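You operate a simulated robot arm through the tools that you are given. There is no shell and no other tool.

You run a simulated robot arm. Do the job below in one go: nothing can be reset, and whatever is moved stays where it is left.

TASK
Stir up the large beaker and pipette one measure into the white band vial.
Fine: blue rod till no deposit lies on the bottom, rod back in its well; the pipette ends empty in the tool rack.
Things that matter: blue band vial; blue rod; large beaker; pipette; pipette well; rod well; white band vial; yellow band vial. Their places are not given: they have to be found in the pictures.

It is judged by the outcome, as a careful person would: the job done as asked, and still so three seconds after it is handed in. It fails if anything else is knocked over, pushed out of place, dropped, spilled or broken.

THE ROBOT
A 6-joint arm with a two-finger gripper, fixed in place. Base frame: the origin is on the floor under the middle of its stand, x ahead of it, y to its left, z up. Readings come in mm, rad, newtons and seconds.
It reaches about 1572 mm from its shoulder. Its first joint turns from -2.897 to 2.897 rad. Payload 2.45 kg.
The TCP is the grasp point between the finger pads, 20 mm short of the fingertips. In the tool frame z runs along the fingers and y along their closing line. The gripper opens to 140 mm; its body begins 168 mm behind the TCP.
Orientation is that of the tool frame in the base frame, as [roll, pitch, yaw] about the fixed x, y, z axes, in that order (R = Rz(yaw) Ry(pitch) Rx(roll)). With the fingers straight down and closing along the base's y, the tool's x points along the base's -x, its y along +y and its z along -z.

THE INTERFACE
- The arm moves only by the tool servo_tool. Its argument "increments" is a list of rows, each a list of 7 numbers: the shift along the base's x, y, z in units of 25 mm (1.0 is 25 mm), then the turn, a rotation vector about the base's x, y, z in units of 5 degrees (1.0 is 5 degrees), then the gripper command, from -1 (shut) to 1 (fully open), values between in proportion. In form: [[tx, ty, tz, wx, wy, wz, jaw], ...]. A call has 1 to 20 rows; each row shifts and turns the commanded pose from where the row before left it. A call with a number of a shift or a turn outside -1 to 1 is refused whole. Rows are played at 5 a second. More than 50 mm and 0.15 rad between two rows, or a gripper value outside its range, and nothing of the call is played. A pose out of reach is approached as far as the arm can. The call stops where the force on the tool passes 40 N (or 10 N more than at its start, if that is more) or the arm is blocked; 0.2 s more then pass. The fingers move at their own pace (about 45 mm/s each) and stop on an object; they squeeze with about 29 N. The grip force told is the motor's: it shows also when the fingers shut on nothing. Time passes only in rows, and 0.2 s behind the last, so rows that do not move let the fingers close. It gives the time, the measured TCP pose, the force on the tool (base axes), the opening and the grip force at its end, in the units of the frame above (readings bear some noise), with the torque about the TCP (base axes, N m) and any sound that the robot's microphone picked up, and new pictures: "show" is both (left out), scene, wrist or none.
- Cameras (640 x 400 px; columns grow to the right, rows downward): "scene" is fixed at [51.2, -498.3, 1806.3]; the picture's right is [0.59, -0.80, 0.00], its down [-0.48, -0.35, -0.81] and it looks along [0.65, 0.48, -0.59] (base axes); focal length 310 px, centre (320, 200). "wrist" rides on the gripper at [78, 11, -209] in the tool frame; the picture's right is [-0.14, 0.99, 0.00], its down [-0.92, -0.13, -0.37] and it looks along [-0.37, -0.05, 0.93] (tool axes); focal length 280 px, centre (320, 200).
- point_at(camera, pixels): there is no depth. For up to 12 entries [column, row, z] of the newest picture of that camera ("zoom" is the newest enlarged one), the place [x, y] in the base frame at which the ray of that pixel passes the height z, good to about 2 mm. It takes no simulated time.
- enlarge(camera, box): a new picture of the part [left, top, right, bottom] of that camera's present view, enlarged. It takes no simulated time.
- finish_job(): hands the job in; it is judged then, once.

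Leave the gripper open and the arm clear of the work at the hand-in unless told otherwise.

The tools are called after "Request:" as a command line: name --pt "numbers of a row" for each row, then --argument value for the rest, lists and objects as JSON in quotes. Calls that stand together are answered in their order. servo_tool: Moves the arm, as the interface text tells. Its arguments: {"type":"object","properties":{"increments":{"type":"array"},"show":{"type":"string","enum":["both","scene","wrist","none"]}},"required":["increments"]} The other tools are called the same way: point_at (camera, pixels) gives the place at which the rays of pixels pass given heights; enlarge (camera, box) takes an enlarged picture of a part of a camera's view; finish_job () hands the job in.

At the start:

```text
time: 0.0
tcp_pos: [563.0, 56.8, 1468.1]
orientation: [3.141, -0.002, 3.141]
contact_force: [-0.4, 0.8, 0.8]
wrist_torque: [-0.01, 0.02, -0.02]
grip_width: 140.1
finger_force: 0.1
```

scene: 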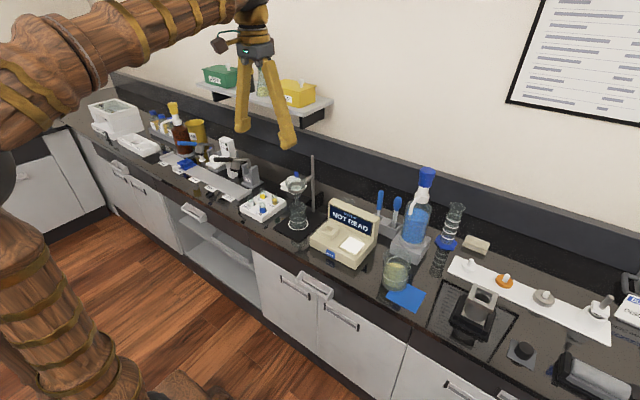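
wrist: 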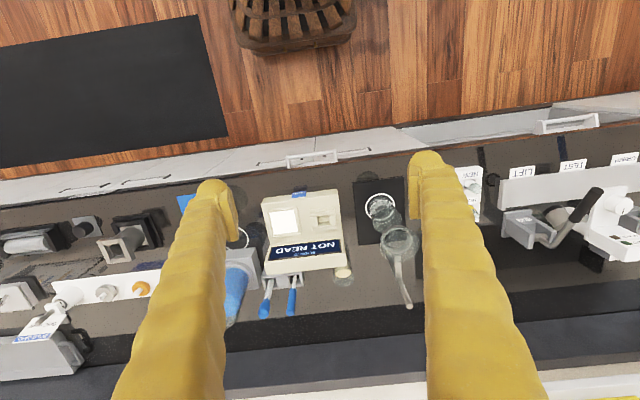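

I see a lab bench with many things on it. First I will enlarge parts of the scene view to find the vials, rod, beaker, pipette and wells.

Request:
enlarge --camera "scene" --box '[220, 140, 380, 240]'

Request:
enlarge --camera "scene" --box '[340, 160, 500, 320]'

Request:
enlarge --camera "scene" --box '[80, 90, 280, 230]'

Request:
enlarge --camera "scene" --box '[420, 220, 640, 400]'

```text
4.00 times, centred on (300, 190) of scene
```

zoom: 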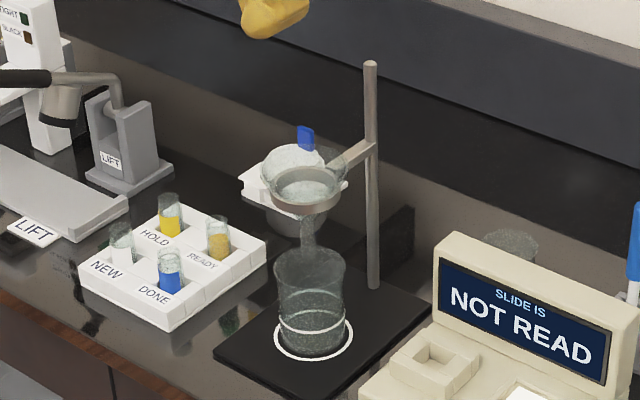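

```text
2.50 times, centred on (420, 240) of scene
```

zoom: 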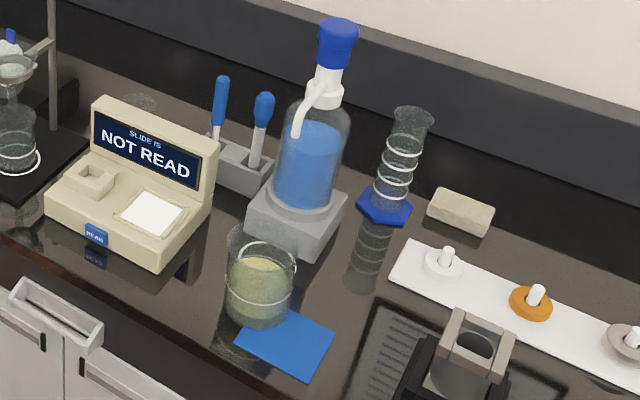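

```text
2.86 times, centred on (180, 160) of scene
```

zoom: 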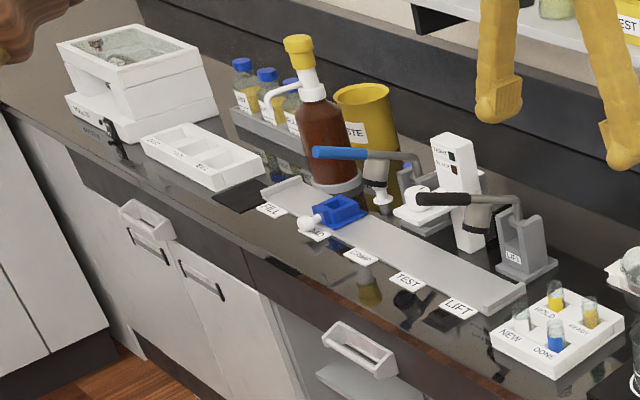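

```text
2.22 times, centred on (530, 310) of scene
```

zoom: 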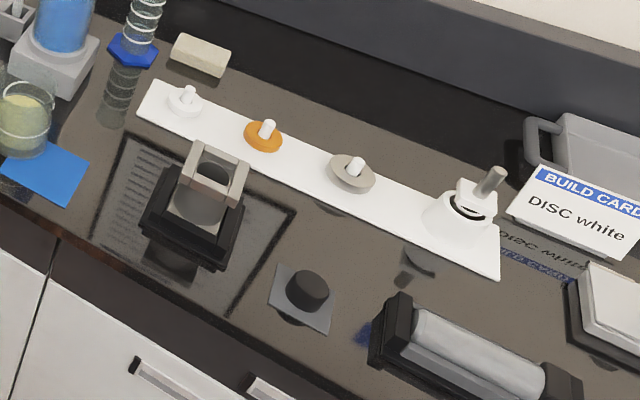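

I see a rack of vials (about 262,207), a beaker with turbid contents (397,272) and two blue-handled tools in a grey rack (390,205). I look closer at each.

Request:
enlarge --camera "scene" --box '[235, 182, 291, 226]'

Request:
enlarge --camera "scene" --box '[370, 185, 420, 235]'

Request:
enlarge --camera "scene" --box '[370, 240, 440, 310]'

Request:
enlarge --camera "wrist" --box '[220, 180, 420, 320]'

Request:
enlarge --camera "wrist" --box '[440, 120, 640, 300]'

Request:
enlarge --camera "wrist" --box '[0, 180, 220, 400]'

```text
9.09 times, centred on (263, 204) of scene
```

zoom: 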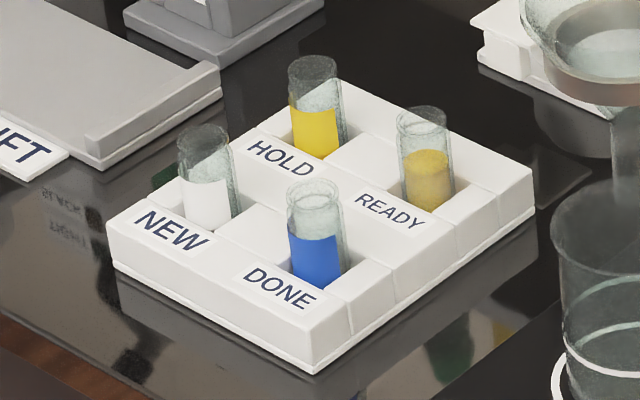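

```text
8.00 times, centred on (395, 210) of scene
```

zoom: 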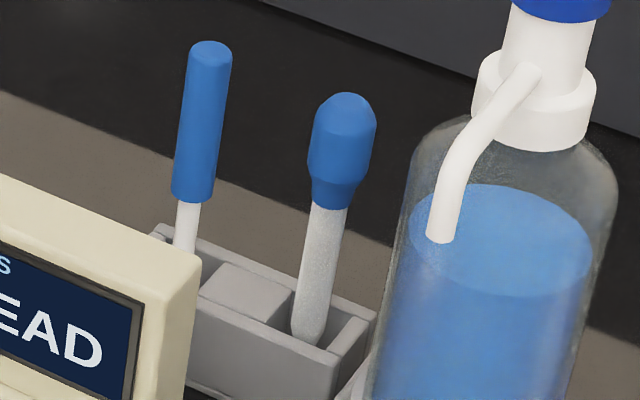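

```text
5.71 times, centred on (405, 275) of scene
```

zoom: 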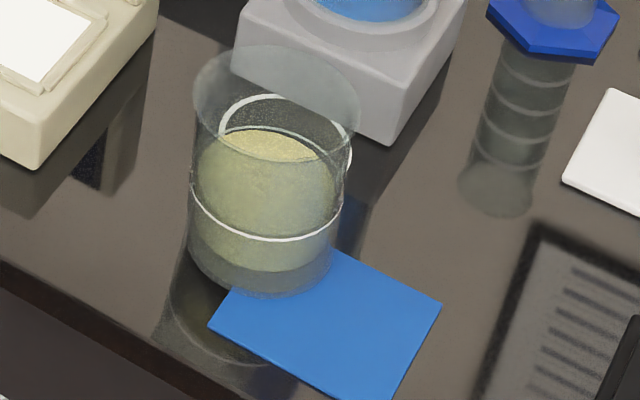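

```text
2.86 times, centred on (320, 250) of wrist
```

zoom: 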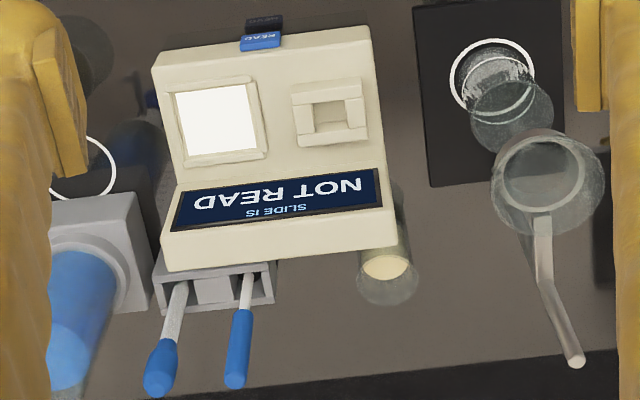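

```text
2.22 times, centred on (540, 210) of wrist
```

zoom: 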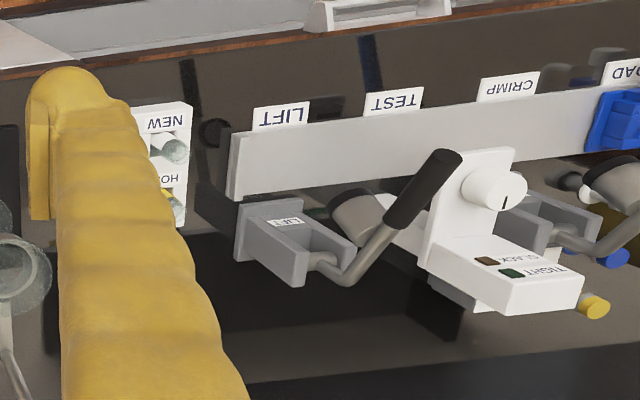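

```text
1.82 times, centred on (110, 290) of wrist
```

zoom: 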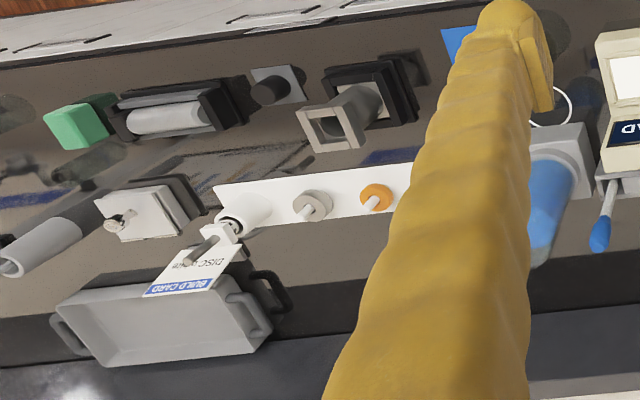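

Another small beaker with cream contents stands behind the reader (wrist zoom 385,270), so the large one is by the blue square. Now I fix the bench height by passing rays of the same points through both cameras.

Request:
point_at --camera "scene" --pixels '[[297.5, 239.5, 850], [297.5, 239.5, 900], [297.5, 239.5, 950], [273.7, 228, 850], [273.7, 228, 900], [273.7, 228, 950], [330, 254.5, 900], [330, 254.5, 950]]'

Request:
point_at --camera "wrist" --pixels '[[352.5, 182.5, 850], [352.5, 182.5, 900], [352.5, 182.5, 950], [358.5, 245.5, 850], [358.5, 245.5, 900], [358.5, 245.5, 950], [299, 194.5, 900], [299, 194.5, 950]]'

```text
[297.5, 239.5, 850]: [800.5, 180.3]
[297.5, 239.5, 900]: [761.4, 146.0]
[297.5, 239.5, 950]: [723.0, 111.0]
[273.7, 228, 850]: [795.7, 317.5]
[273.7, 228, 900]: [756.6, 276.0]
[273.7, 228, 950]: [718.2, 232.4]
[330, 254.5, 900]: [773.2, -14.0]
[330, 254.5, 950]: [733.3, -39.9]
```

```text
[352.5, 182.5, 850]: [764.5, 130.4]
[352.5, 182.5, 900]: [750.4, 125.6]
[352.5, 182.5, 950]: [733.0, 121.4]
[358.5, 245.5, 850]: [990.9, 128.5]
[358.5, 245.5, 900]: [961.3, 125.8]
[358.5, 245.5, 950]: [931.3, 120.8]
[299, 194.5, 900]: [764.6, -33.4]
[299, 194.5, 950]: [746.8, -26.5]
```

The two rays meet near z≈925, so the bench top is about 920. Now a survey of the key spots at heights near that.

Request:
point_at --camera "scene" --pixels '[[396, 284, 920], [397, 259, 1020], [378, 192, 1100], [397, 199, 1100], [262, 218, 930], [253, 207, 960], [245, 204, 960], [424, 176, 1200], [457, 206, 1150], [313, 156, 1200], [310, 118, 1400], [263, 118, 1300]]'

Request:
point_at --camera "wrist" --pixels '[[240, 237, 920], [186, 204, 920], [264, 312, 1100], [291, 310, 1100], [264, 312, 1050], [291, 310, 1050], [342, 273, 980], [380, 205, 920], [409, 304, 1200], [320, 340, 920], [320, 160, 920], [235, 320, 1200]]'

```text
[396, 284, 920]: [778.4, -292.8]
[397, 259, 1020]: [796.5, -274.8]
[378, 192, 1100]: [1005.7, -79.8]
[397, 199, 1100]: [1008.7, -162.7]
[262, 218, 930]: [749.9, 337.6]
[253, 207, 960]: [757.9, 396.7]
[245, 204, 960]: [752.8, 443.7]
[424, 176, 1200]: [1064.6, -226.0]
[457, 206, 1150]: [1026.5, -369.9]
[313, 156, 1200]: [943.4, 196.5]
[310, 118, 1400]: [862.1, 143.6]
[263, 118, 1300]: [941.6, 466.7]
```

```text
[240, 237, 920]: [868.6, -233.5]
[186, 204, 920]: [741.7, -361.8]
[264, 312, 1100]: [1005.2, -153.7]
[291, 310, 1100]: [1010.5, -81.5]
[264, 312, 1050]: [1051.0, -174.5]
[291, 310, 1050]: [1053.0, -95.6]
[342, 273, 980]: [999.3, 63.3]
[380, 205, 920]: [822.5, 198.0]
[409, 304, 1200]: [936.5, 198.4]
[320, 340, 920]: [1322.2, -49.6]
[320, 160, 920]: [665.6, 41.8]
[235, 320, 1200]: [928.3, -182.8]
```

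Triangulation puts the rod handle top at about (1007,-80,1100), pipette bulb top about (1007,-158,1100), large beaker about (785,-285), vial rack about (750,380). I move the open gripper to a closer viewpoint, well above everything (about (850,-120,1330)).

Request:
servo_tool --pt "0.96 -0.59 -0.46 0 0 0 1" --pt "0.96 -0.59 -0.46 0 0 0 1" --pt "0.96 -0.59 -0.46 0 0 0 1" --pt "0.96 -0.59 -0.46 0 0 0 1" --pt "0.96 -0.59 -0.46 0 0 0 1" --pt "0.96 -0.59 -0.46 0 0 0 1" --pt "0.96 -0.59 -0.46 0 0 0 1" --pt "0.96 -0.59 -0.46 0 0 0 1" --pt "0.96 -0.59 -0.46 0 0 0 1" --pt "0.96 -0.59 -0.46 0 0 0 1" --pt "0.96 -0.59 -0.46 0 0 0 1" --pt "0.96 -0.59 -0.46 0 0 0 1" --pt "0 0 0 0 0 0 1" --show "both"

```text
time: 2.8
tcp_pos: [851.3, -121.0, 1329.5]
orientation: [-3.141, 0.0, 3.139]
contact_force: [0.0, 0.6, 0.1]
wrist_torque: [0.0, 0.03, 0.01]
grip_width: 139.9
finger_force: 0.1
```

scene: 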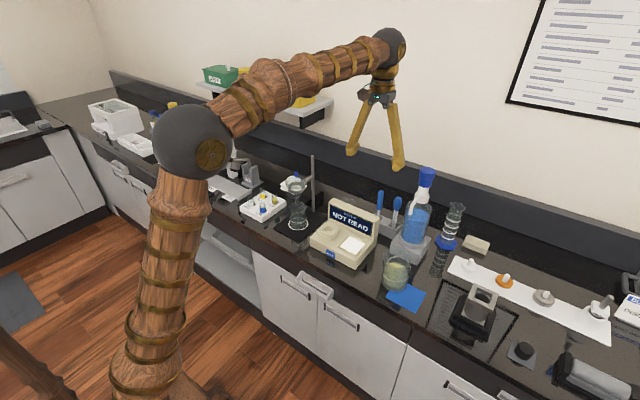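
wrist: 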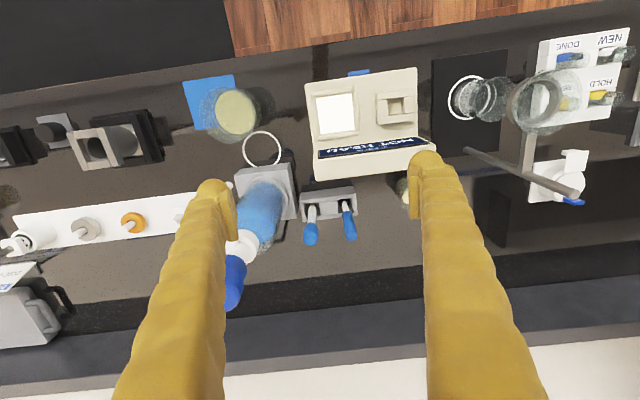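

I now see the beaker at wrist (238,112), tool rack at (328,205), vials at (590,70). I enlarge these.

Request:
enlarge --camera "wrist" --box '[280, 170, 380, 250]'

Request:
enlarge --camera "wrist" --box '[170, 60, 300, 190]'

Request:
enlarge --camera "wrist" --box '[520, 15, 640, 125]'

Request:
enlarge --camera "scene" --box '[370, 180, 420, 230]'

```text
5.00 times, centred on (330, 210) of wrist
```

zoom: 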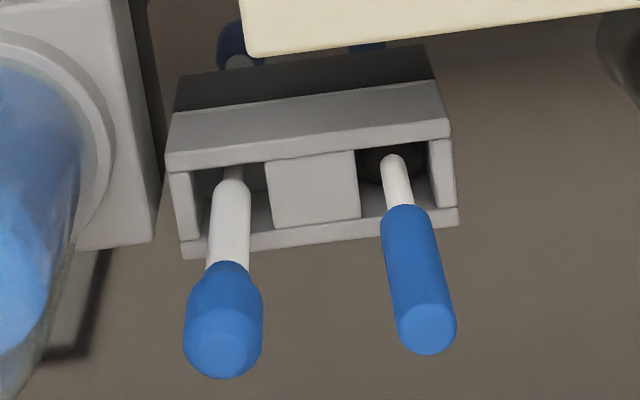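

```text
3.08 times, centred on (235, 125) of wrist
```

zoom: 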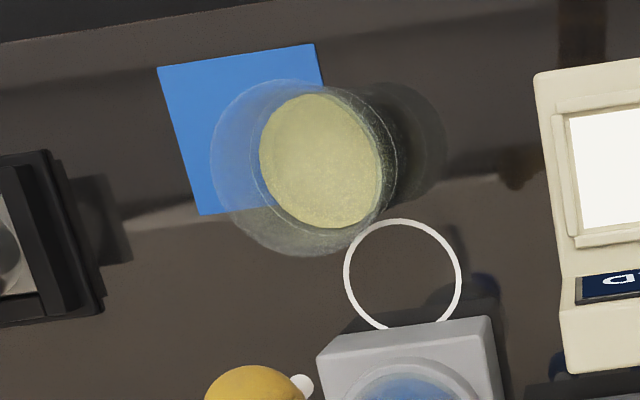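

```text
3.64 times, centred on (580, 70) of wrist
```

zoom: 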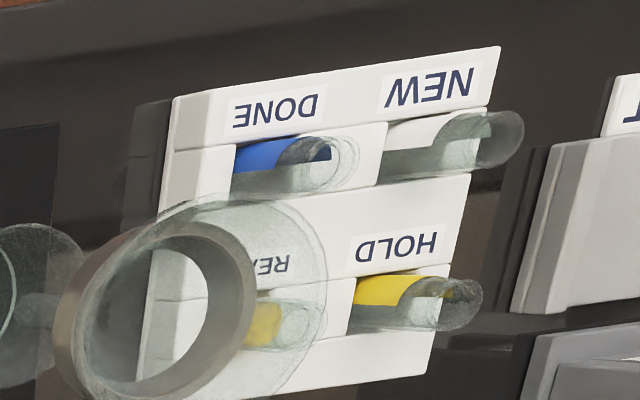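

```text
8.00 times, centred on (395, 205) of scene
```

zoom: 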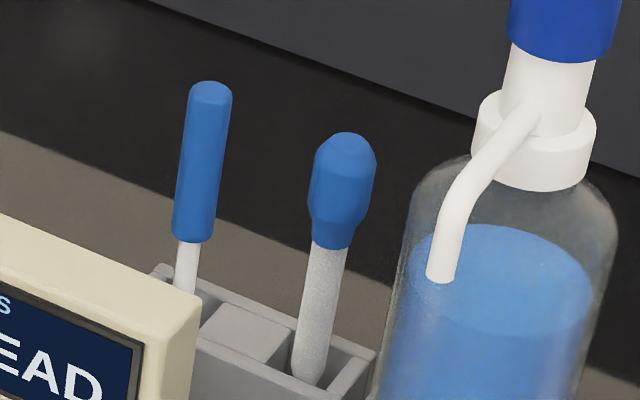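

I triangulate rod handle (top at wrist (351.4,235.4)/scene (381.4,191.2); lower end (347.6,212.4)/(379.1,209.4)) and pipette bulb (top (310.6,239)/(398.1,198)).

Request:
point_at --camera "wrist" --pixels '[[351.4, 235.4, 1080], [351.4, 235.4, 1100], [351.4, 235.4, 1120], [347.6, 212.4, 1020], [347.6, 212.4, 1040], [344.4, 202, 970], [310.6, 239, 1080], [310.6, 239, 1100], [311.6, 224, 1030], [311.6, 224, 1050], [312.6, 208, 970]]'

Request:
point_at --camera "scene" --pixels '[[381.4, 191.2, 1080], [381.4, 191.2, 1100], [381.4, 191.2, 1120], [379.1, 209.4, 1020], [379.1, 209.4, 1040], [378, 217, 1000], [398.1, 198, 1080], [398.1, 198, 1100], [396.5, 210.5, 1030], [396.5, 210.5, 1050], [393, 226.5, 980]]'

```text
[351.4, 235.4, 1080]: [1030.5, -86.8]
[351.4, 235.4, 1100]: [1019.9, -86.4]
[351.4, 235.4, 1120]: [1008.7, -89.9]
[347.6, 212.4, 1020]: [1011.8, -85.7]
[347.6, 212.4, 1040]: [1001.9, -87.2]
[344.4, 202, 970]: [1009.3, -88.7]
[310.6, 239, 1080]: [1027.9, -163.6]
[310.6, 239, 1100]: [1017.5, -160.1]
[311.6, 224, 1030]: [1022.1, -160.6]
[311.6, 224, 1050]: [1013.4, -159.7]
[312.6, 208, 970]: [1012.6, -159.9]
```

```text
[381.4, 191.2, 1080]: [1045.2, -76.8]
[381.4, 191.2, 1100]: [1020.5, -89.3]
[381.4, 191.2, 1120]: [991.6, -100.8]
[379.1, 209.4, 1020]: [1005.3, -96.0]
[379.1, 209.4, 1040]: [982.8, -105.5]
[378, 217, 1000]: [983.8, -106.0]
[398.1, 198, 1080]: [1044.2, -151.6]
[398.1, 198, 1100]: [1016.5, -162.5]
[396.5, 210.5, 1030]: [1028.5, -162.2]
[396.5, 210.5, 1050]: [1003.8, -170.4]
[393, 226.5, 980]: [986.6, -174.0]
```

Rod axis ≈ (1016,-88), handle z≈1013–1100; pipette axis ≈ (1017,-161), bulb z≈1037–1100. Now the beaker (rim and contents), the dispenser head and the reader's screen top, by both cameras.

Request:
enlarge --camera "wrist" --box '[195, 80, 285, 150]'

Request:
enlarge --camera "scene" --box '[375, 240, 425, 300]'

Request:
enlarge --camera "scene" --box '[300, 155, 440, 275]'

```text
5.71 times, centred on (240, 115) of wrist
```

zoom: 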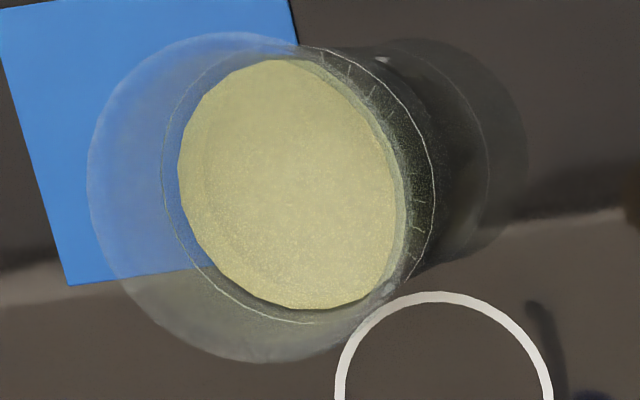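

```text
6.67 times, centred on (400, 270) of scene
```

zoom: 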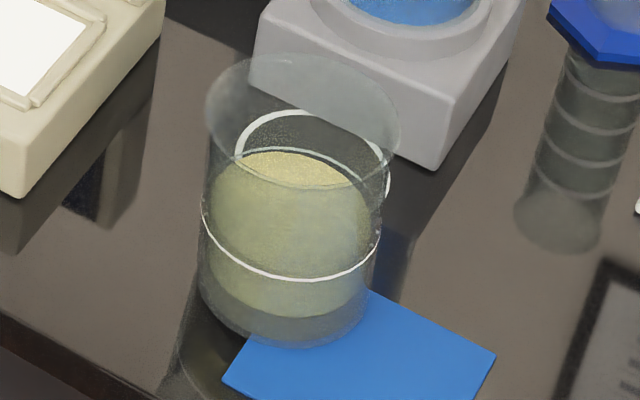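

```text
3.33 times, centred on (370, 215) of scene
```

zoom: 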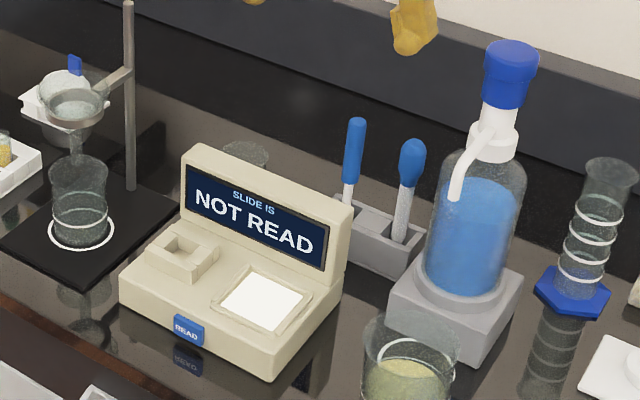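

Request:
point_at --camera "wrist" --pixels '[[227.7, 114.5, 1000], [227.7, 114.5, 1020], [227.7, 114.5, 1040], [227.7, 114.5, 1060], [199.4, 114.5, 1040], [234.7, 112, 925], [234.7, 112, 960], [237, 258, 1250], [237, 285, 1250], [237, 285, 1200]]'

Request:
point_at --camera "scene" --pixels '[[397.3, 257, 1000], [397.3, 257, 1020], [397.3, 257, 1040], [397.3, 257, 1060], [395, 283.8, 920], [395, 283.8, 930], [425.5, 171, 1250], [425.5, 171, 1200], [425.5, 171, 1300], [373, 224, 1020], [374.5, 237, 1000], [403, 226, 1000]]'

```text
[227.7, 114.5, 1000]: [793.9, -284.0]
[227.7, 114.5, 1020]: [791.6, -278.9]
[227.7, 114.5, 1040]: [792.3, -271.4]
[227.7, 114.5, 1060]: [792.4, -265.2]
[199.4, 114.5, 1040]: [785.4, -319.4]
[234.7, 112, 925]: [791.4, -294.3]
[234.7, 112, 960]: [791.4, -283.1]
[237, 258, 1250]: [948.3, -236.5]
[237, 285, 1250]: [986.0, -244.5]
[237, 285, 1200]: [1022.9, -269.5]
```

```text
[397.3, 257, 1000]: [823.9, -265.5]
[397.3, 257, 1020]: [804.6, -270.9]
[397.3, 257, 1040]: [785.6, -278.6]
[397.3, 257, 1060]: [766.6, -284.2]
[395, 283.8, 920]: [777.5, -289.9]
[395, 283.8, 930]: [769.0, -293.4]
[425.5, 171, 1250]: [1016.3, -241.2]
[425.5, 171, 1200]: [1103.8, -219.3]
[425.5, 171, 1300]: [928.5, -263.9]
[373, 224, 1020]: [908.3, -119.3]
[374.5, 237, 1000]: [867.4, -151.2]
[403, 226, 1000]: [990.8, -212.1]
```

Beaker ≈ (791,-280), rim ≈ z 1030; dispenser cap top ≈ (980,-247,1268). Closing along x keeps the fingers away from the neighbouring tools, so I turn the gripper -90° about z (camera ends on the +y side) while moving above the rod at safe height 1329.

Request:
servo_tool --pt "0.367 0.073 0 0 0 -1 1" --pt "0.367 0.073 0 0 0 -1 1" --pt "0.367 0.073 0 0 0 -1 1" --pt "0.367 0.073 0 0 0 -1 1" --pt "0.367 0.073 0 0 0 -1 1" --pt "0.367 0.073 0 0 0 -1 1" --pt "0.367 0.073 0 0 0 -1 1" --pt "0.367 0.073 0 0 0 -1 1" --pt "0.367 0.073 0 0 0 -1 1" --pt "0.367 0.073 0 0 0 -1 1" --pt "0.367 0.073 0 0 0 -1 1" --pt "0.367 0.073 0 0 0 -1 1" --pt "0.367 0.073 0 0 0 -1 1" --pt "0.367 0.073 0 0 0 -1 1" --pt "0.367 0.073 0 0 0 -1 1" --pt "0.367 0.073 0 0 0 -1 1" --pt "0.367 0.073 0 0 0 -1 1" --pt "0.367 0.073 0 0 0 -1 1" --pt "0 0 0 0 0 0 1" --show "both"

```text
time: 6.8
tcp_pos: [1017.3, -88.0, 1330.7]
orientation: [-3.142, -0.001, 1.571]
contact_force: [-0.2, -0.8, 0.5]
wrist_torque: [0.01, 0.05, -0.03]
grip_width: 140.3
finger_force: 0.1
```

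scene: 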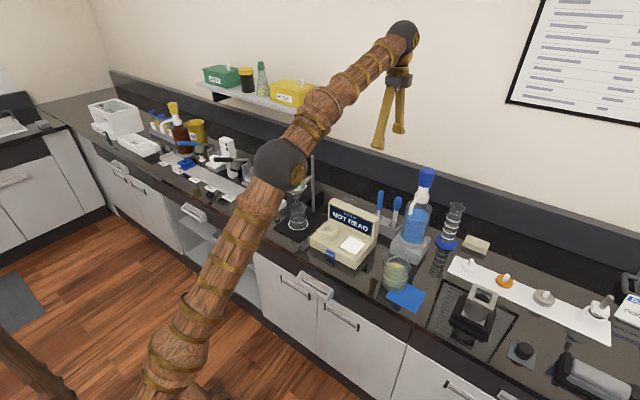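
wrist: 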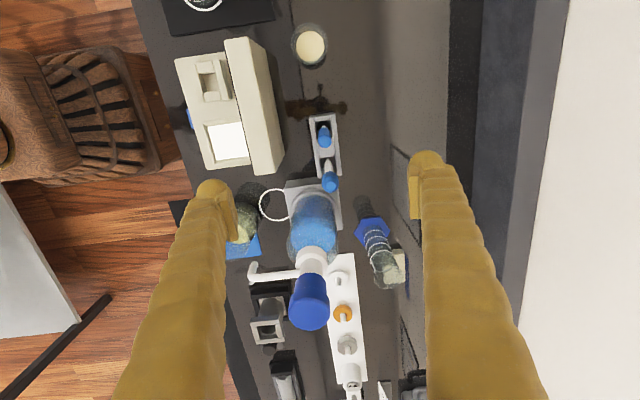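

The gripper turned as wanted. I enlarge around the rack (wrist 325,150) to refine the rod and pipette axes.

Request:
enlarge --camera "wrist" --box '[285, 105, 365, 205]'

```text
4.00 times, centred on (325, 155) of wrist
```

zoom: 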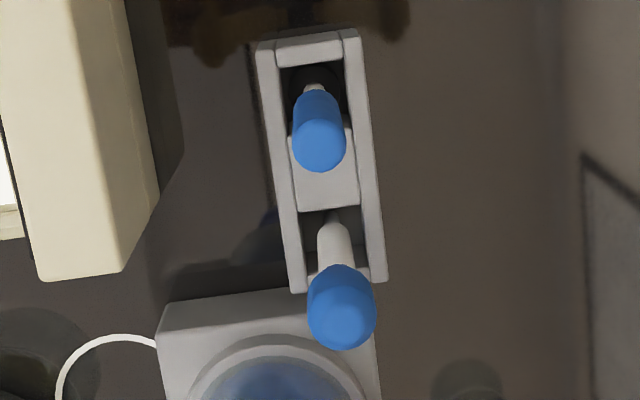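

Request:
point_at --camera "zoom" --pixels '[[320, 146, 1100], [320, 146, 1090], [320, 146, 1110], [342, 320, 1100], [342, 320, 1090], [313, 88, 980], [333, 216, 970], [300, 40, 960], [374, 275, 960], [298, 285, 960], [38, 278, 1020], [158, 195, 1020]]'

```text
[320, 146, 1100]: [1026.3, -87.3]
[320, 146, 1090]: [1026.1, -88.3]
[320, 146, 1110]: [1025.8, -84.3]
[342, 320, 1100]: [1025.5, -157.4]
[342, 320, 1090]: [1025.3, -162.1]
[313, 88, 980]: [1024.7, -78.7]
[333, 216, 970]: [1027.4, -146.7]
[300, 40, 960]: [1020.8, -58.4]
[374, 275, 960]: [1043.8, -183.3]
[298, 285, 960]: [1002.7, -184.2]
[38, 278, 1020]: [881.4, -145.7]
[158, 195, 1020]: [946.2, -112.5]
```

The better overhead rays give the rod axis at about (1025.5,-87.5) and pipette about (1025.5,-160). I shift +8 mm in x, narrow the jaw to ~84 mm, descend to z≈1155 and check.

Request:
servo_tool --pt "0.33 0.02 0 0 0 0 0.2" --pt "0 0 -1 0 0 0 0.2" --pt "0 0 -1 0 0 0 0.2" --pt "0 0 -1 0 0 0 0.2" --pt "0 0 -1 0 0 0 0.2" --pt "0 0 -1 0 0 0 0.2" --pt "0 0 -1 0 0 0 0.2" --pt "0 0 -1 0 0 0 0.2" --pt "0 0 0 0 0 0 0.2" --show "both"

```text
time: 8.8
tcp_pos: [1025.7, -86.7, 1155.2]
orientation: [3.141, 0.0, 1.57]
contact_force: [0.8, -0.3, 0.4]
wrist_torque: [0.0, 0.03, -0.02]
grip_width: 84.1
finger_force: 0.0
```

scene: 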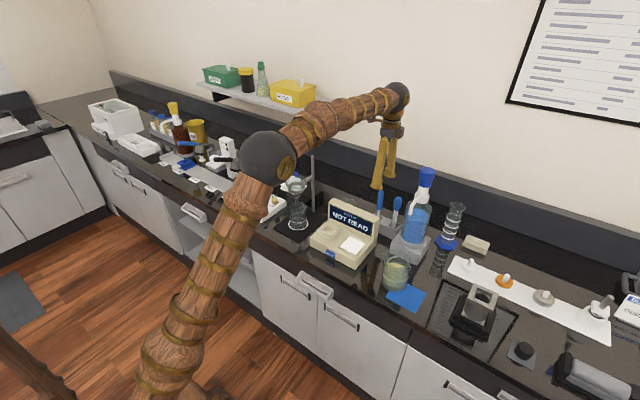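
wrist: 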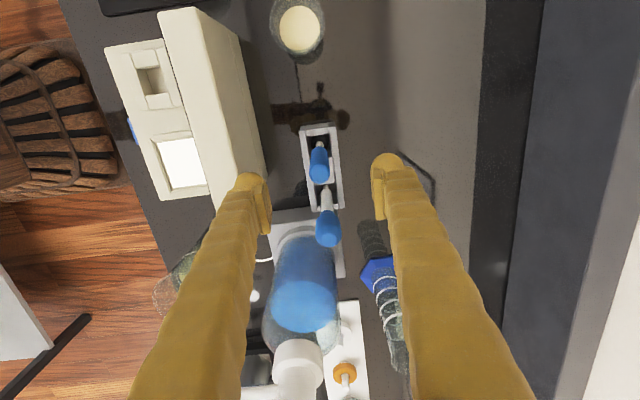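

Request:
enlarge --camera "wrist" --box '[270, 110, 370, 260]'

Request:
enlarge --camera "scene" --box '[350, 150, 430, 250]'

```text
2.67 times, centred on (320, 185) of wrist
```

zoom: 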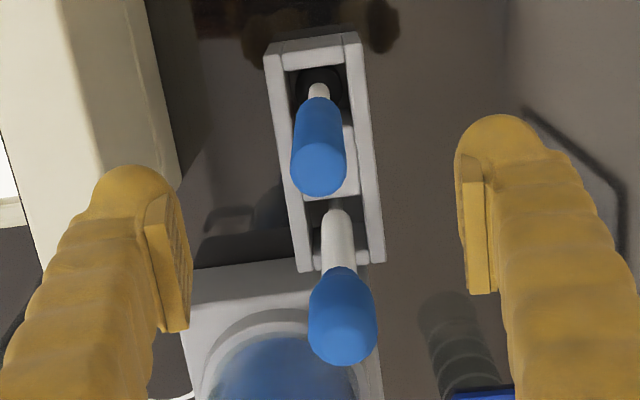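

```text
4.00 times, centred on (390, 200) of scene
```

zoom: 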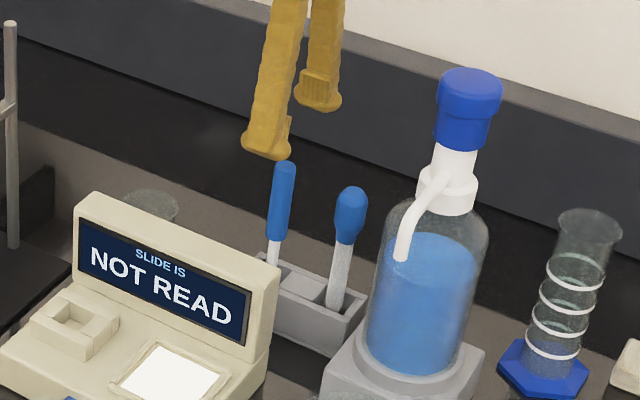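

Request:
point_at --camera "wrist" --pixels '[[319.3, 174, 1095], [319.3, 174, 1085], [328, 234, 1095], [328, 234, 1085], [319.5, 146, 1010], [327, 208, 1030]]'

```text
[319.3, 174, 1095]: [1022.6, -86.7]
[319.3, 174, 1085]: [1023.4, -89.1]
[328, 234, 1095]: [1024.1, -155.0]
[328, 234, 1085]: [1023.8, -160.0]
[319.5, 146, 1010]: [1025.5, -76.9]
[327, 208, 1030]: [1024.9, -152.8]
```

Rod top sits centred between the pads (x≈1023–1025, y≈-87). I descend 80 mm to z≈1075 with the jaw still open.

Request:
servo_tool --pt "-0.04 -0.02 -1 0 0 0 0.2" --pt "0 0 -1 0 0 0 0.2" --pt "0 0 -1 0 0 0 0.2" --pt "0 0 -0.2 0 0 0 0.2" --pt "0 0 0 0 0 0 0.2" --show "wrist"

```text
time: 10.0
tcp_pos: [1024.3, -89.3, 1074.0]
orientation: [-3.141, -0.001, 1.57]
contact_force: [0.4, -0.2, 0.3]
wrist_torque: [0.03, -0.02, 0.0]
grip_width: 84.0
finger_force: 0.1
```

wrist: 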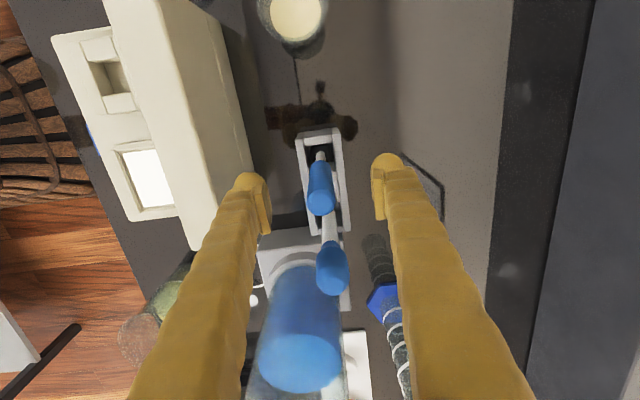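

The rod handle is between the pads. I close the gripper on it.

Request:
servo_tool --pt "0 0 0 0 0 0 -0.4" --pt "0 0 0 0 0 0 -0.7" --pt "0 0 0 0 0 0 -1" --pt "0 0 0 0 0 0 -1" --pt "0 0 0 0 0 0 -1" --pt "0 0 0 0 0 0 -1" --pt "0 0 0 0 0 0 -1" --show "both"

```text
time: 11.6
tcp_pos: [1024.0, -88.9, 1075.7]
orientation: [-3.14, 0.003, 1.57]
contact_force: [1.1, -0.4, 0.4]
wrist_torque: [-0.01, -0.01, 0.01]
grip_width: 20.4
finger_force: 28.8
```

scene: 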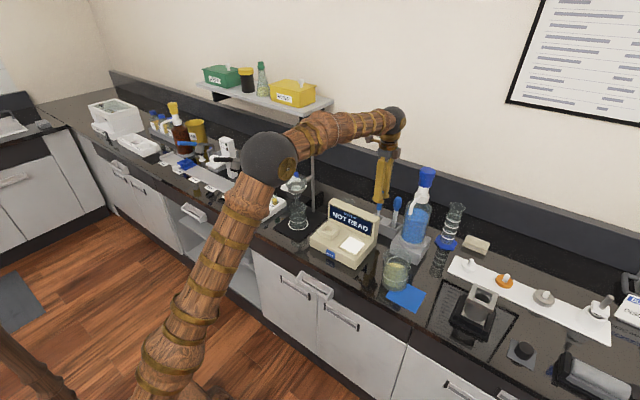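
wrist: 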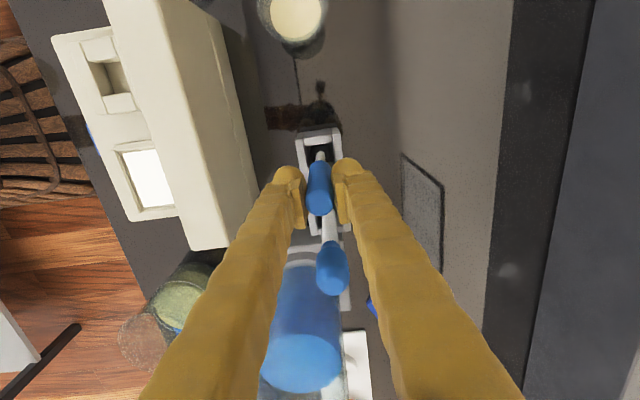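

Grip width is 20.4 mm at 28.8 N: the rod is held. I lift straight up 175 mm.

Request:
servo_tool --pt "0 0 0.4 0 0 0 -1" --pt "0 0 0.6 0 0 0 -1" --pt "0 0 1 0 0 0 -1" --pt "0 0 1 0 0 0 -1" --pt "0 0 1 0 0 0 -1" --pt "0 0 1 0 0 0 -1" --pt "0 0 1 0 0 0 -1" --pt "0 0 1 0 0 0 -1" --pt "0 0 0 0 0 0 -1" --show "both"

```text
time: 13.6
tcp_pos: [1023.9, -90.1, 1250.0]
orientation: [3.141, 0.002, 1.571]
contact_force: [0.2, -0.1, -1.0]
wrist_torque: [-0.02, -0.01, 0.03]
grip_width: 20.2
finger_force: 29.2
```

scene: 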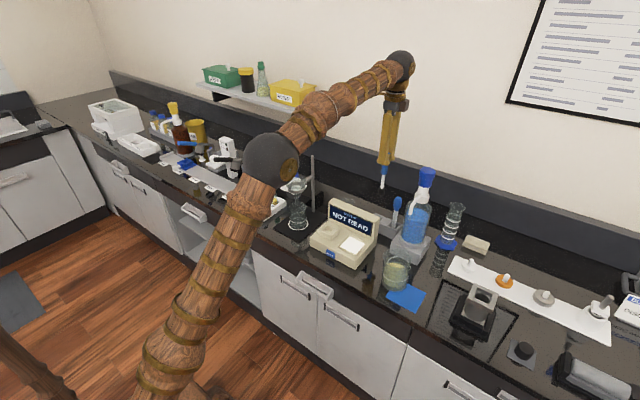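
wrist: 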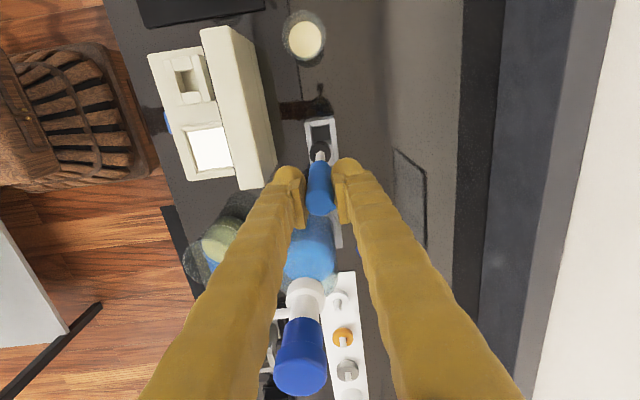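

The rod is out of its well. I enlarge the scene to read its tip and length.

Request:
enlarge --camera "scene" --box '[360, 140, 420, 215]'

Request:
enlarge --camera "wrist" --box '[270, 100, 370, 240]'

```text
5.33 times, centred on (390, 178) of scene
```

zoom: 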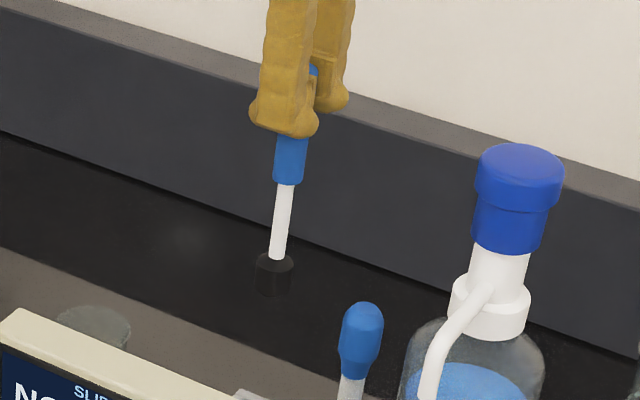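

```text
2.86 times, centred on (320, 170) of wrist
```

zoom: 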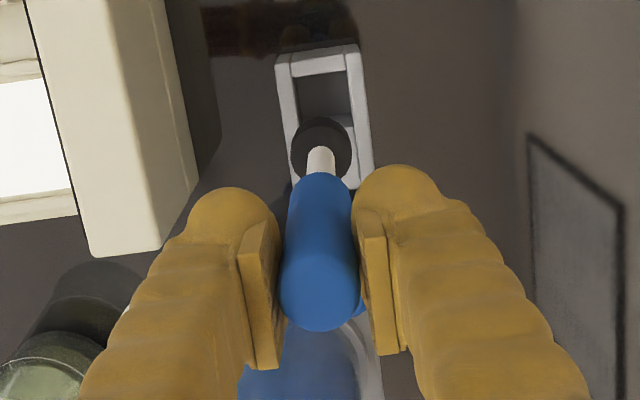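

The rod has a black foot; its bottom is at zoom (272,290). I read its height at the known axis, plus handle lower end.

Request:
point_at --camera "zoom" --pixels '[[320, 160, 1080]]'

Request:
point_at --camera "scene" --pixels '[[381, 194.5, 1080], [381, 194.5, 1090], [381, 194.5, 1100], [384, 174.5, 1180], [384, 174.5, 1190], [381.7, 190, 1110], [381.7, 190, 1100]]'

```text
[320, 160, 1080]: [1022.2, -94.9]
```

```text
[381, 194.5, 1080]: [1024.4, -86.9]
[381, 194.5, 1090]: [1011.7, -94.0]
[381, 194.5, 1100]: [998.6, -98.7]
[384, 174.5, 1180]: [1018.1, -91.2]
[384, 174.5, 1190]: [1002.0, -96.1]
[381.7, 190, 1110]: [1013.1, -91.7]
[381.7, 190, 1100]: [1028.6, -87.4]
```

The foot's bottom is about 170 mm below the TCP. I carry the rod at z=1250 (foot at 1080) along -x to x≈849, over the reader, and look at the beaker.

Request:
servo_tool --pt "-0.5 0 0 0 0 0 -1" --pt "-0.8 0 0 0 0 0 -1" --pt "-0.8 0 0 0 0 0 -1" --pt "-0.8 0 0 0 0 0 -1" --pt "-0.8 0 0 0 0 0 -1" --pt "-0.8 0 0 0 0 0 -1" --pt "-0.8 0 0 0 0 0 -1" --pt "-0.8 0 0 0 0 0 -1" --pt "-0.5 0 0 0 0 0 -1" --pt "-0.4 0 0 0 0 0 -1" --pt "0 0 0 0 0 0 -1" --show "both"

```text
time: 16.0
tcp_pos: [849.7, -89.5, 1250.0]
orientation: [-3.141, 0.001, 1.57]
contact_force: [-0.5, 0.0, -1.0]
wrist_torque: [0.01, 0.01, 0.0]
grip_width: 20.5
finger_force: 29.7
```

scene: 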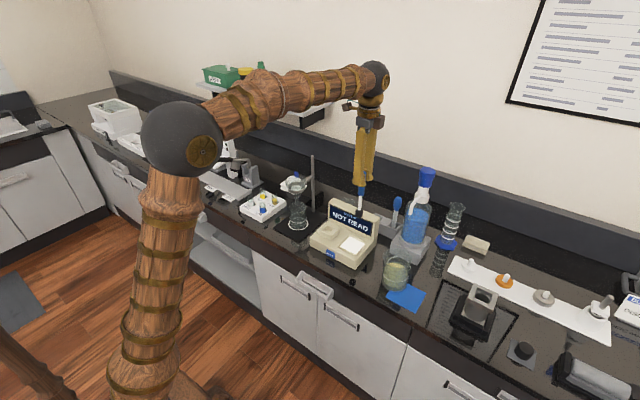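
wrist: 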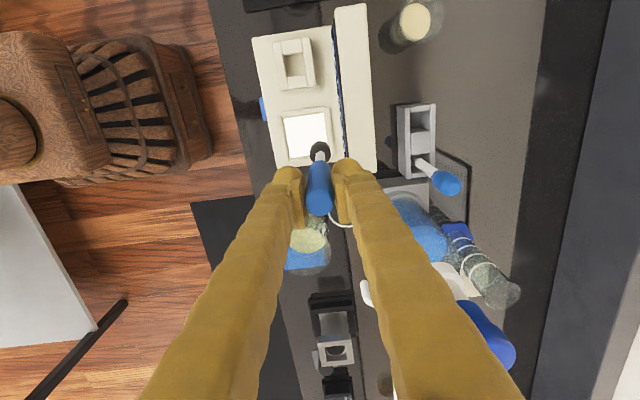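

The beaker is seen between the fingers at wrist (307,250). I enlarge there.

Request:
enlarge --camera "wrist" --box '[270, 210, 360, 280]'

```text
5.71 times, centred on (315, 245) of wrist
```

zoom: 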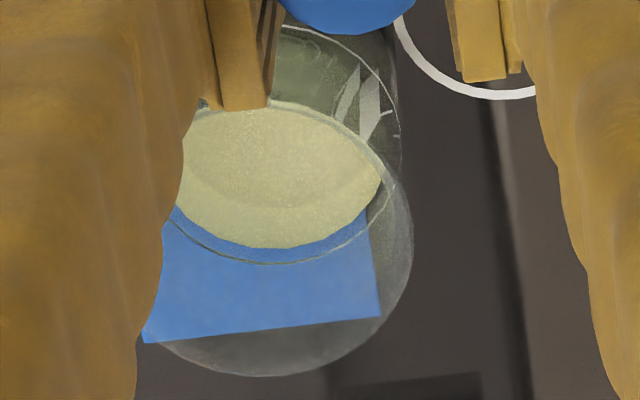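

Request:
point_at --camera "zoom" --pixels '[[265, 376, 1030], [265, 376, 1020], [265, 376, 1010], [413, 245, 1030], [413, 245, 1020], [413, 245, 1010], [272, 248, 910], [278, 175, 910], [381, 180, 910], [400, 130, 905], [450, 60, 905], [540, 97, 900]]'

```text
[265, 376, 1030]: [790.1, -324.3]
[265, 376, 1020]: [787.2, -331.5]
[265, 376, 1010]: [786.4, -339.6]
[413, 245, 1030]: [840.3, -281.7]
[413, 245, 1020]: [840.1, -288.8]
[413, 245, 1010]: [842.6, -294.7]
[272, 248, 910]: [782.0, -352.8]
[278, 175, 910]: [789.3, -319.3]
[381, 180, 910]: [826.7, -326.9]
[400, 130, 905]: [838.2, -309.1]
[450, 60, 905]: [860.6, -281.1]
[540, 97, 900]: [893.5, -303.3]
```

Rim rays put the beaker centre at about (792,-277), radius ≈ 48, rim z≈1030. I carry the rod over its centre, still at z=1250.

Request:
servo_tool --pt "-0.23 -0.5 0 0 0 0 -1" --pt "-0.23 -0.8 0 0 0 0 -1" --pt "-0.23 -0.9 0 0 0 0 -1" --pt "-0.23 -0.9 0 0 0 0 -1" --pt "-0.23 -0.9 0 0 0 0 -1" --pt "-0.23 -0.9 0 0 0 0 -1" --pt "-0.23 -0.9 0 0 0 0 -1" --pt "-0.23 -0.8 0 0 0 0 -1" --pt "-0.23 -0.5 0 0 0 0 -1" --pt "-0.23 -0.46 0 0 0 0 -1" --pt "0 0 0 0 0 0 -1" --show "both"

```text
time: 18.4
tcp_pos: [790.5, -277.7, 1250.1]
orientation: [-3.141, -0.002, 1.569]
contact_force: [0.2, -0.3, -0.9]
wrist_torque: [0.01, -0.01, -0.01]
grip_width: 20.4
finger_force: 29.2
```

scene: 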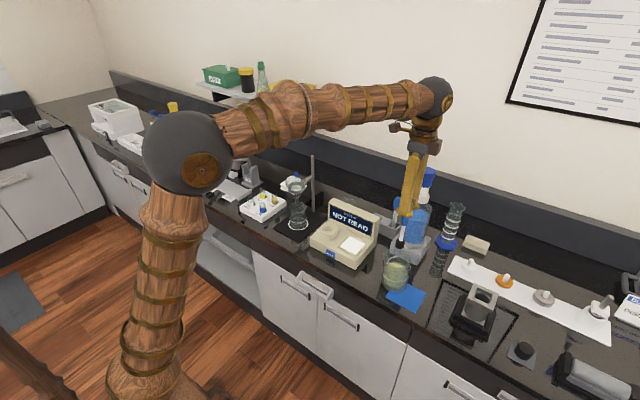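
wrist: 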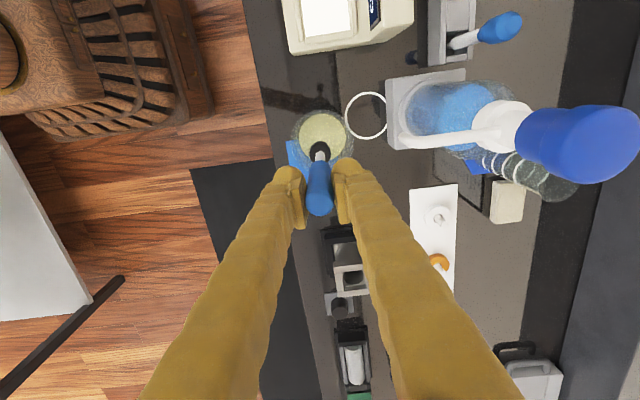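

Request:
enlarge --camera "wrist" --box '[275, 95, 375, 215]'

Request:
enlarge --camera "scene" --box '[370, 200, 440, 310]'

```text
3.33 times, centred on (325, 155) of wrist
```

zoom: 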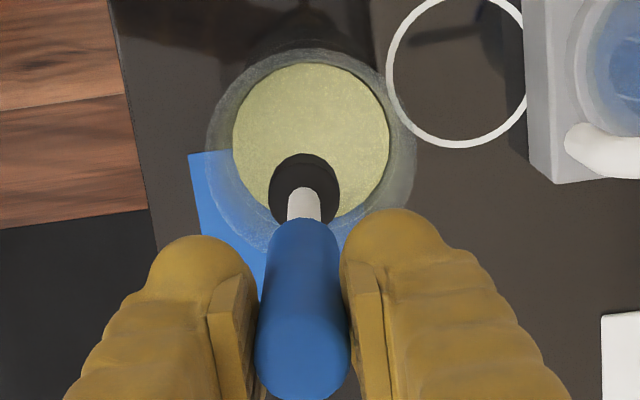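

```text
3.64 times, centred on (405, 255) of scene
```

zoom: 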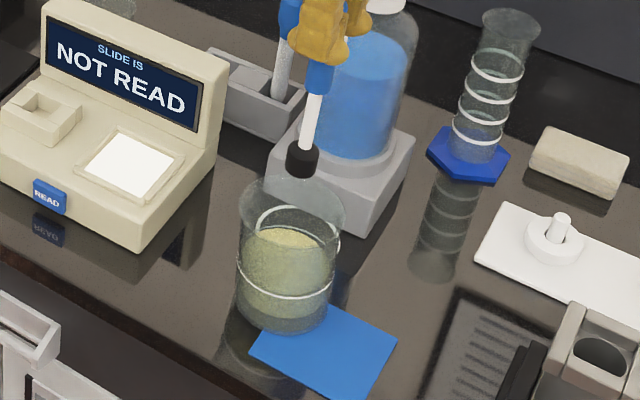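

I check the rim extents in this zoom: left (205,150), right (417,155), top (311,48).

Request:
point_at --camera "zoom" --pixels '[[205, 150, 1030], [417, 155, 1030], [311, 48, 1030], [205, 150, 1020], [417, 155, 1020], [311, 48, 1020], [304, 190, 1085], [233, 140, 960], [389, 138, 960], [311, 63, 960], [311, 63, 910]]'

```text
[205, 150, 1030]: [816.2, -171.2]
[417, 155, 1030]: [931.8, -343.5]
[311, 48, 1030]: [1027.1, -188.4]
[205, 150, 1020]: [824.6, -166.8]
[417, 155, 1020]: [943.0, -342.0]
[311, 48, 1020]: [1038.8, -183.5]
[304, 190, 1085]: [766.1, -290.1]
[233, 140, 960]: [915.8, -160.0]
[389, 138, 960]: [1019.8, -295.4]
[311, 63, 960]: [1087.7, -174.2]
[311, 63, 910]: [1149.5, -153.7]
```

The "zoom" was the scene one; I redo it with the wrist pixel coordinates.

Request:
point_at --camera "wrist" --pixels '[[290.5, 140, 1030], [354.1, 141.5, 1030], [322.3, 109.4, 1030], [290.5, 140, 1020], [354.1, 141.5, 1020], [322.3, 109.4, 1020], [320.2, 152, 1085], [298.9, 137, 965], [345.7, 136.4, 965], [322.3, 113.9, 965], [322.3, 113.9, 910]]'

```text
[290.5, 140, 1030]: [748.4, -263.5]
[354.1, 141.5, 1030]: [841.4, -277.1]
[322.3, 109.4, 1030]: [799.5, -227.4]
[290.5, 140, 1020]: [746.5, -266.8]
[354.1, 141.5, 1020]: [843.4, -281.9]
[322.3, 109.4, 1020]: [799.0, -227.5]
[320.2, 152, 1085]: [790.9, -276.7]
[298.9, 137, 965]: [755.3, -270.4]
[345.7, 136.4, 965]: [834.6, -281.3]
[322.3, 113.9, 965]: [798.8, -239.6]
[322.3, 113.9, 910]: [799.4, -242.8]
```

Rim spans x 748–841 and its +y edge is y≈-227, so the centre is about (794,-276); the foot hangs at (791,-277). I nudge +3 mm in x and lower to z=1095 (foot about 925, inside the liquid but off the bottom).

Request:
servo_tool --pt "0.13 0.06 0 0 0 0 -1" --pt "0 0 -0.6 0 0 0 -1" --pt "0 0 -0.8 0 0 0 -1" --pt "0 0 -0.8 0 0 0 -1" --pt "0 0 -0.8 0 0 0 -1" --pt "0 0 -0.8 0 0 0 -1" --pt "0 0 -0.8 0 0 0 -1" --pt "0 0 -0.6 0 0 0 -1" --pt "0 0 -0.6 0 0 0 -1" --pt "0 0 -0.4 0 0 0 -1" --pt "0 0 0 0 0 0 -1" --show "both"

```text
time: 20.8
tcp_pos: [793.4, -276.6, 1095.7]
orientation: [3.141, -0.001, 1.571]
contact_force: [-0.5, -0.4, -1.7]
wrist_torque: [0.05, 0.0, 0.0]
grip_width: 20.2
finger_force: 29.1
```

scene: 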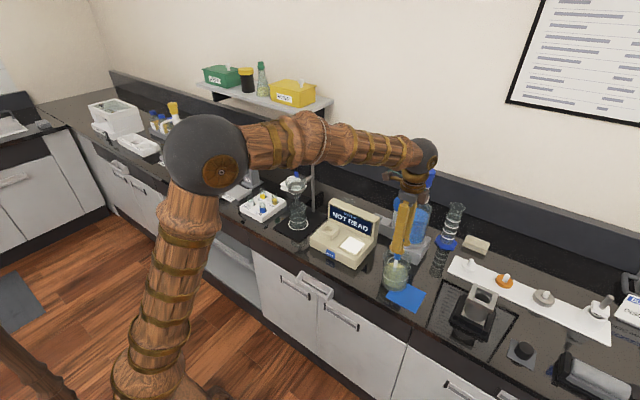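
wrist: 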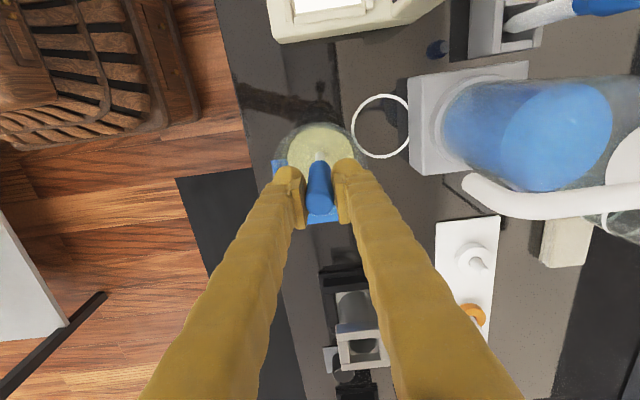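

Request:
enlarge --camera "scene" --box '[370, 235, 430, 305]'

Request:
enlarge --camera "wrist" --box '[270, 105, 370, 225]'

```text
5.71 times, centred on (400, 270) of scene
```

zoom: 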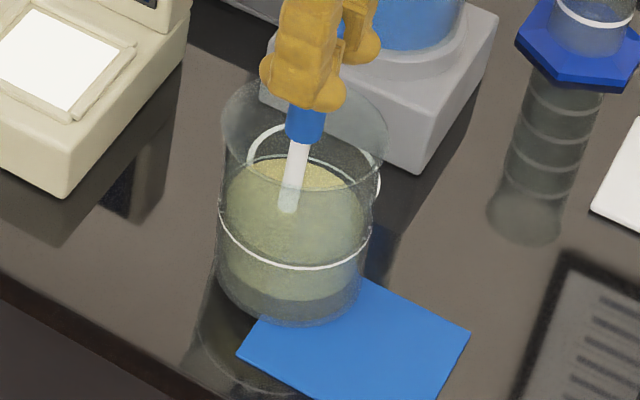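

```text
3.33 times, centred on (320, 165) of wrist
```

zoom: 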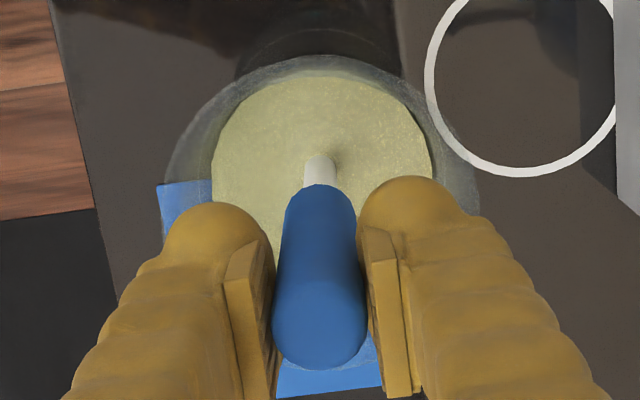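

The foot is in the liquid, centred. I lower in small steps toward the bottom, watching the force.

Request:
servo_tool --pt "0 0 -0.2 0 0 0 -1" --pt "0 0 -0.2 0 0 0 -1" --pt "0 0 -0.1 0 0 0 -1" --pt "0 0 0 0 0 0 -1" --show "none"

```text
time: 21.8
tcp_pos: [794.4, -277.5, 1083.2]
orientation: [3.141, 0.0, 1.57]
contact_force: [-0.3, 0.6, -1.1]
wrist_torque: [-0.01, -0.01, 0.05]
grip_width: 20.4
finger_force: 28.9
```

No contact yet at z=1083. Another 3 mm in small steps.

Request:
servo_tool --pt "0 0 -0.06 0 0 0 -1" --pt "0 0 -0.06 0 0 0 -1" --pt "0 0 0 0 0 0 -1" --show "none"

```text
time: 22.6
tcp_pos: [794.1, -276.1, 1079.4]
orientation: [-3.14, -0.001, 1.571]
contact_force: [-0.1, 0.2, -1.2]
wrist_torque: [0.0, 0.01, 0.02]
grip_width: 20.4
finger_force: 28.7
```

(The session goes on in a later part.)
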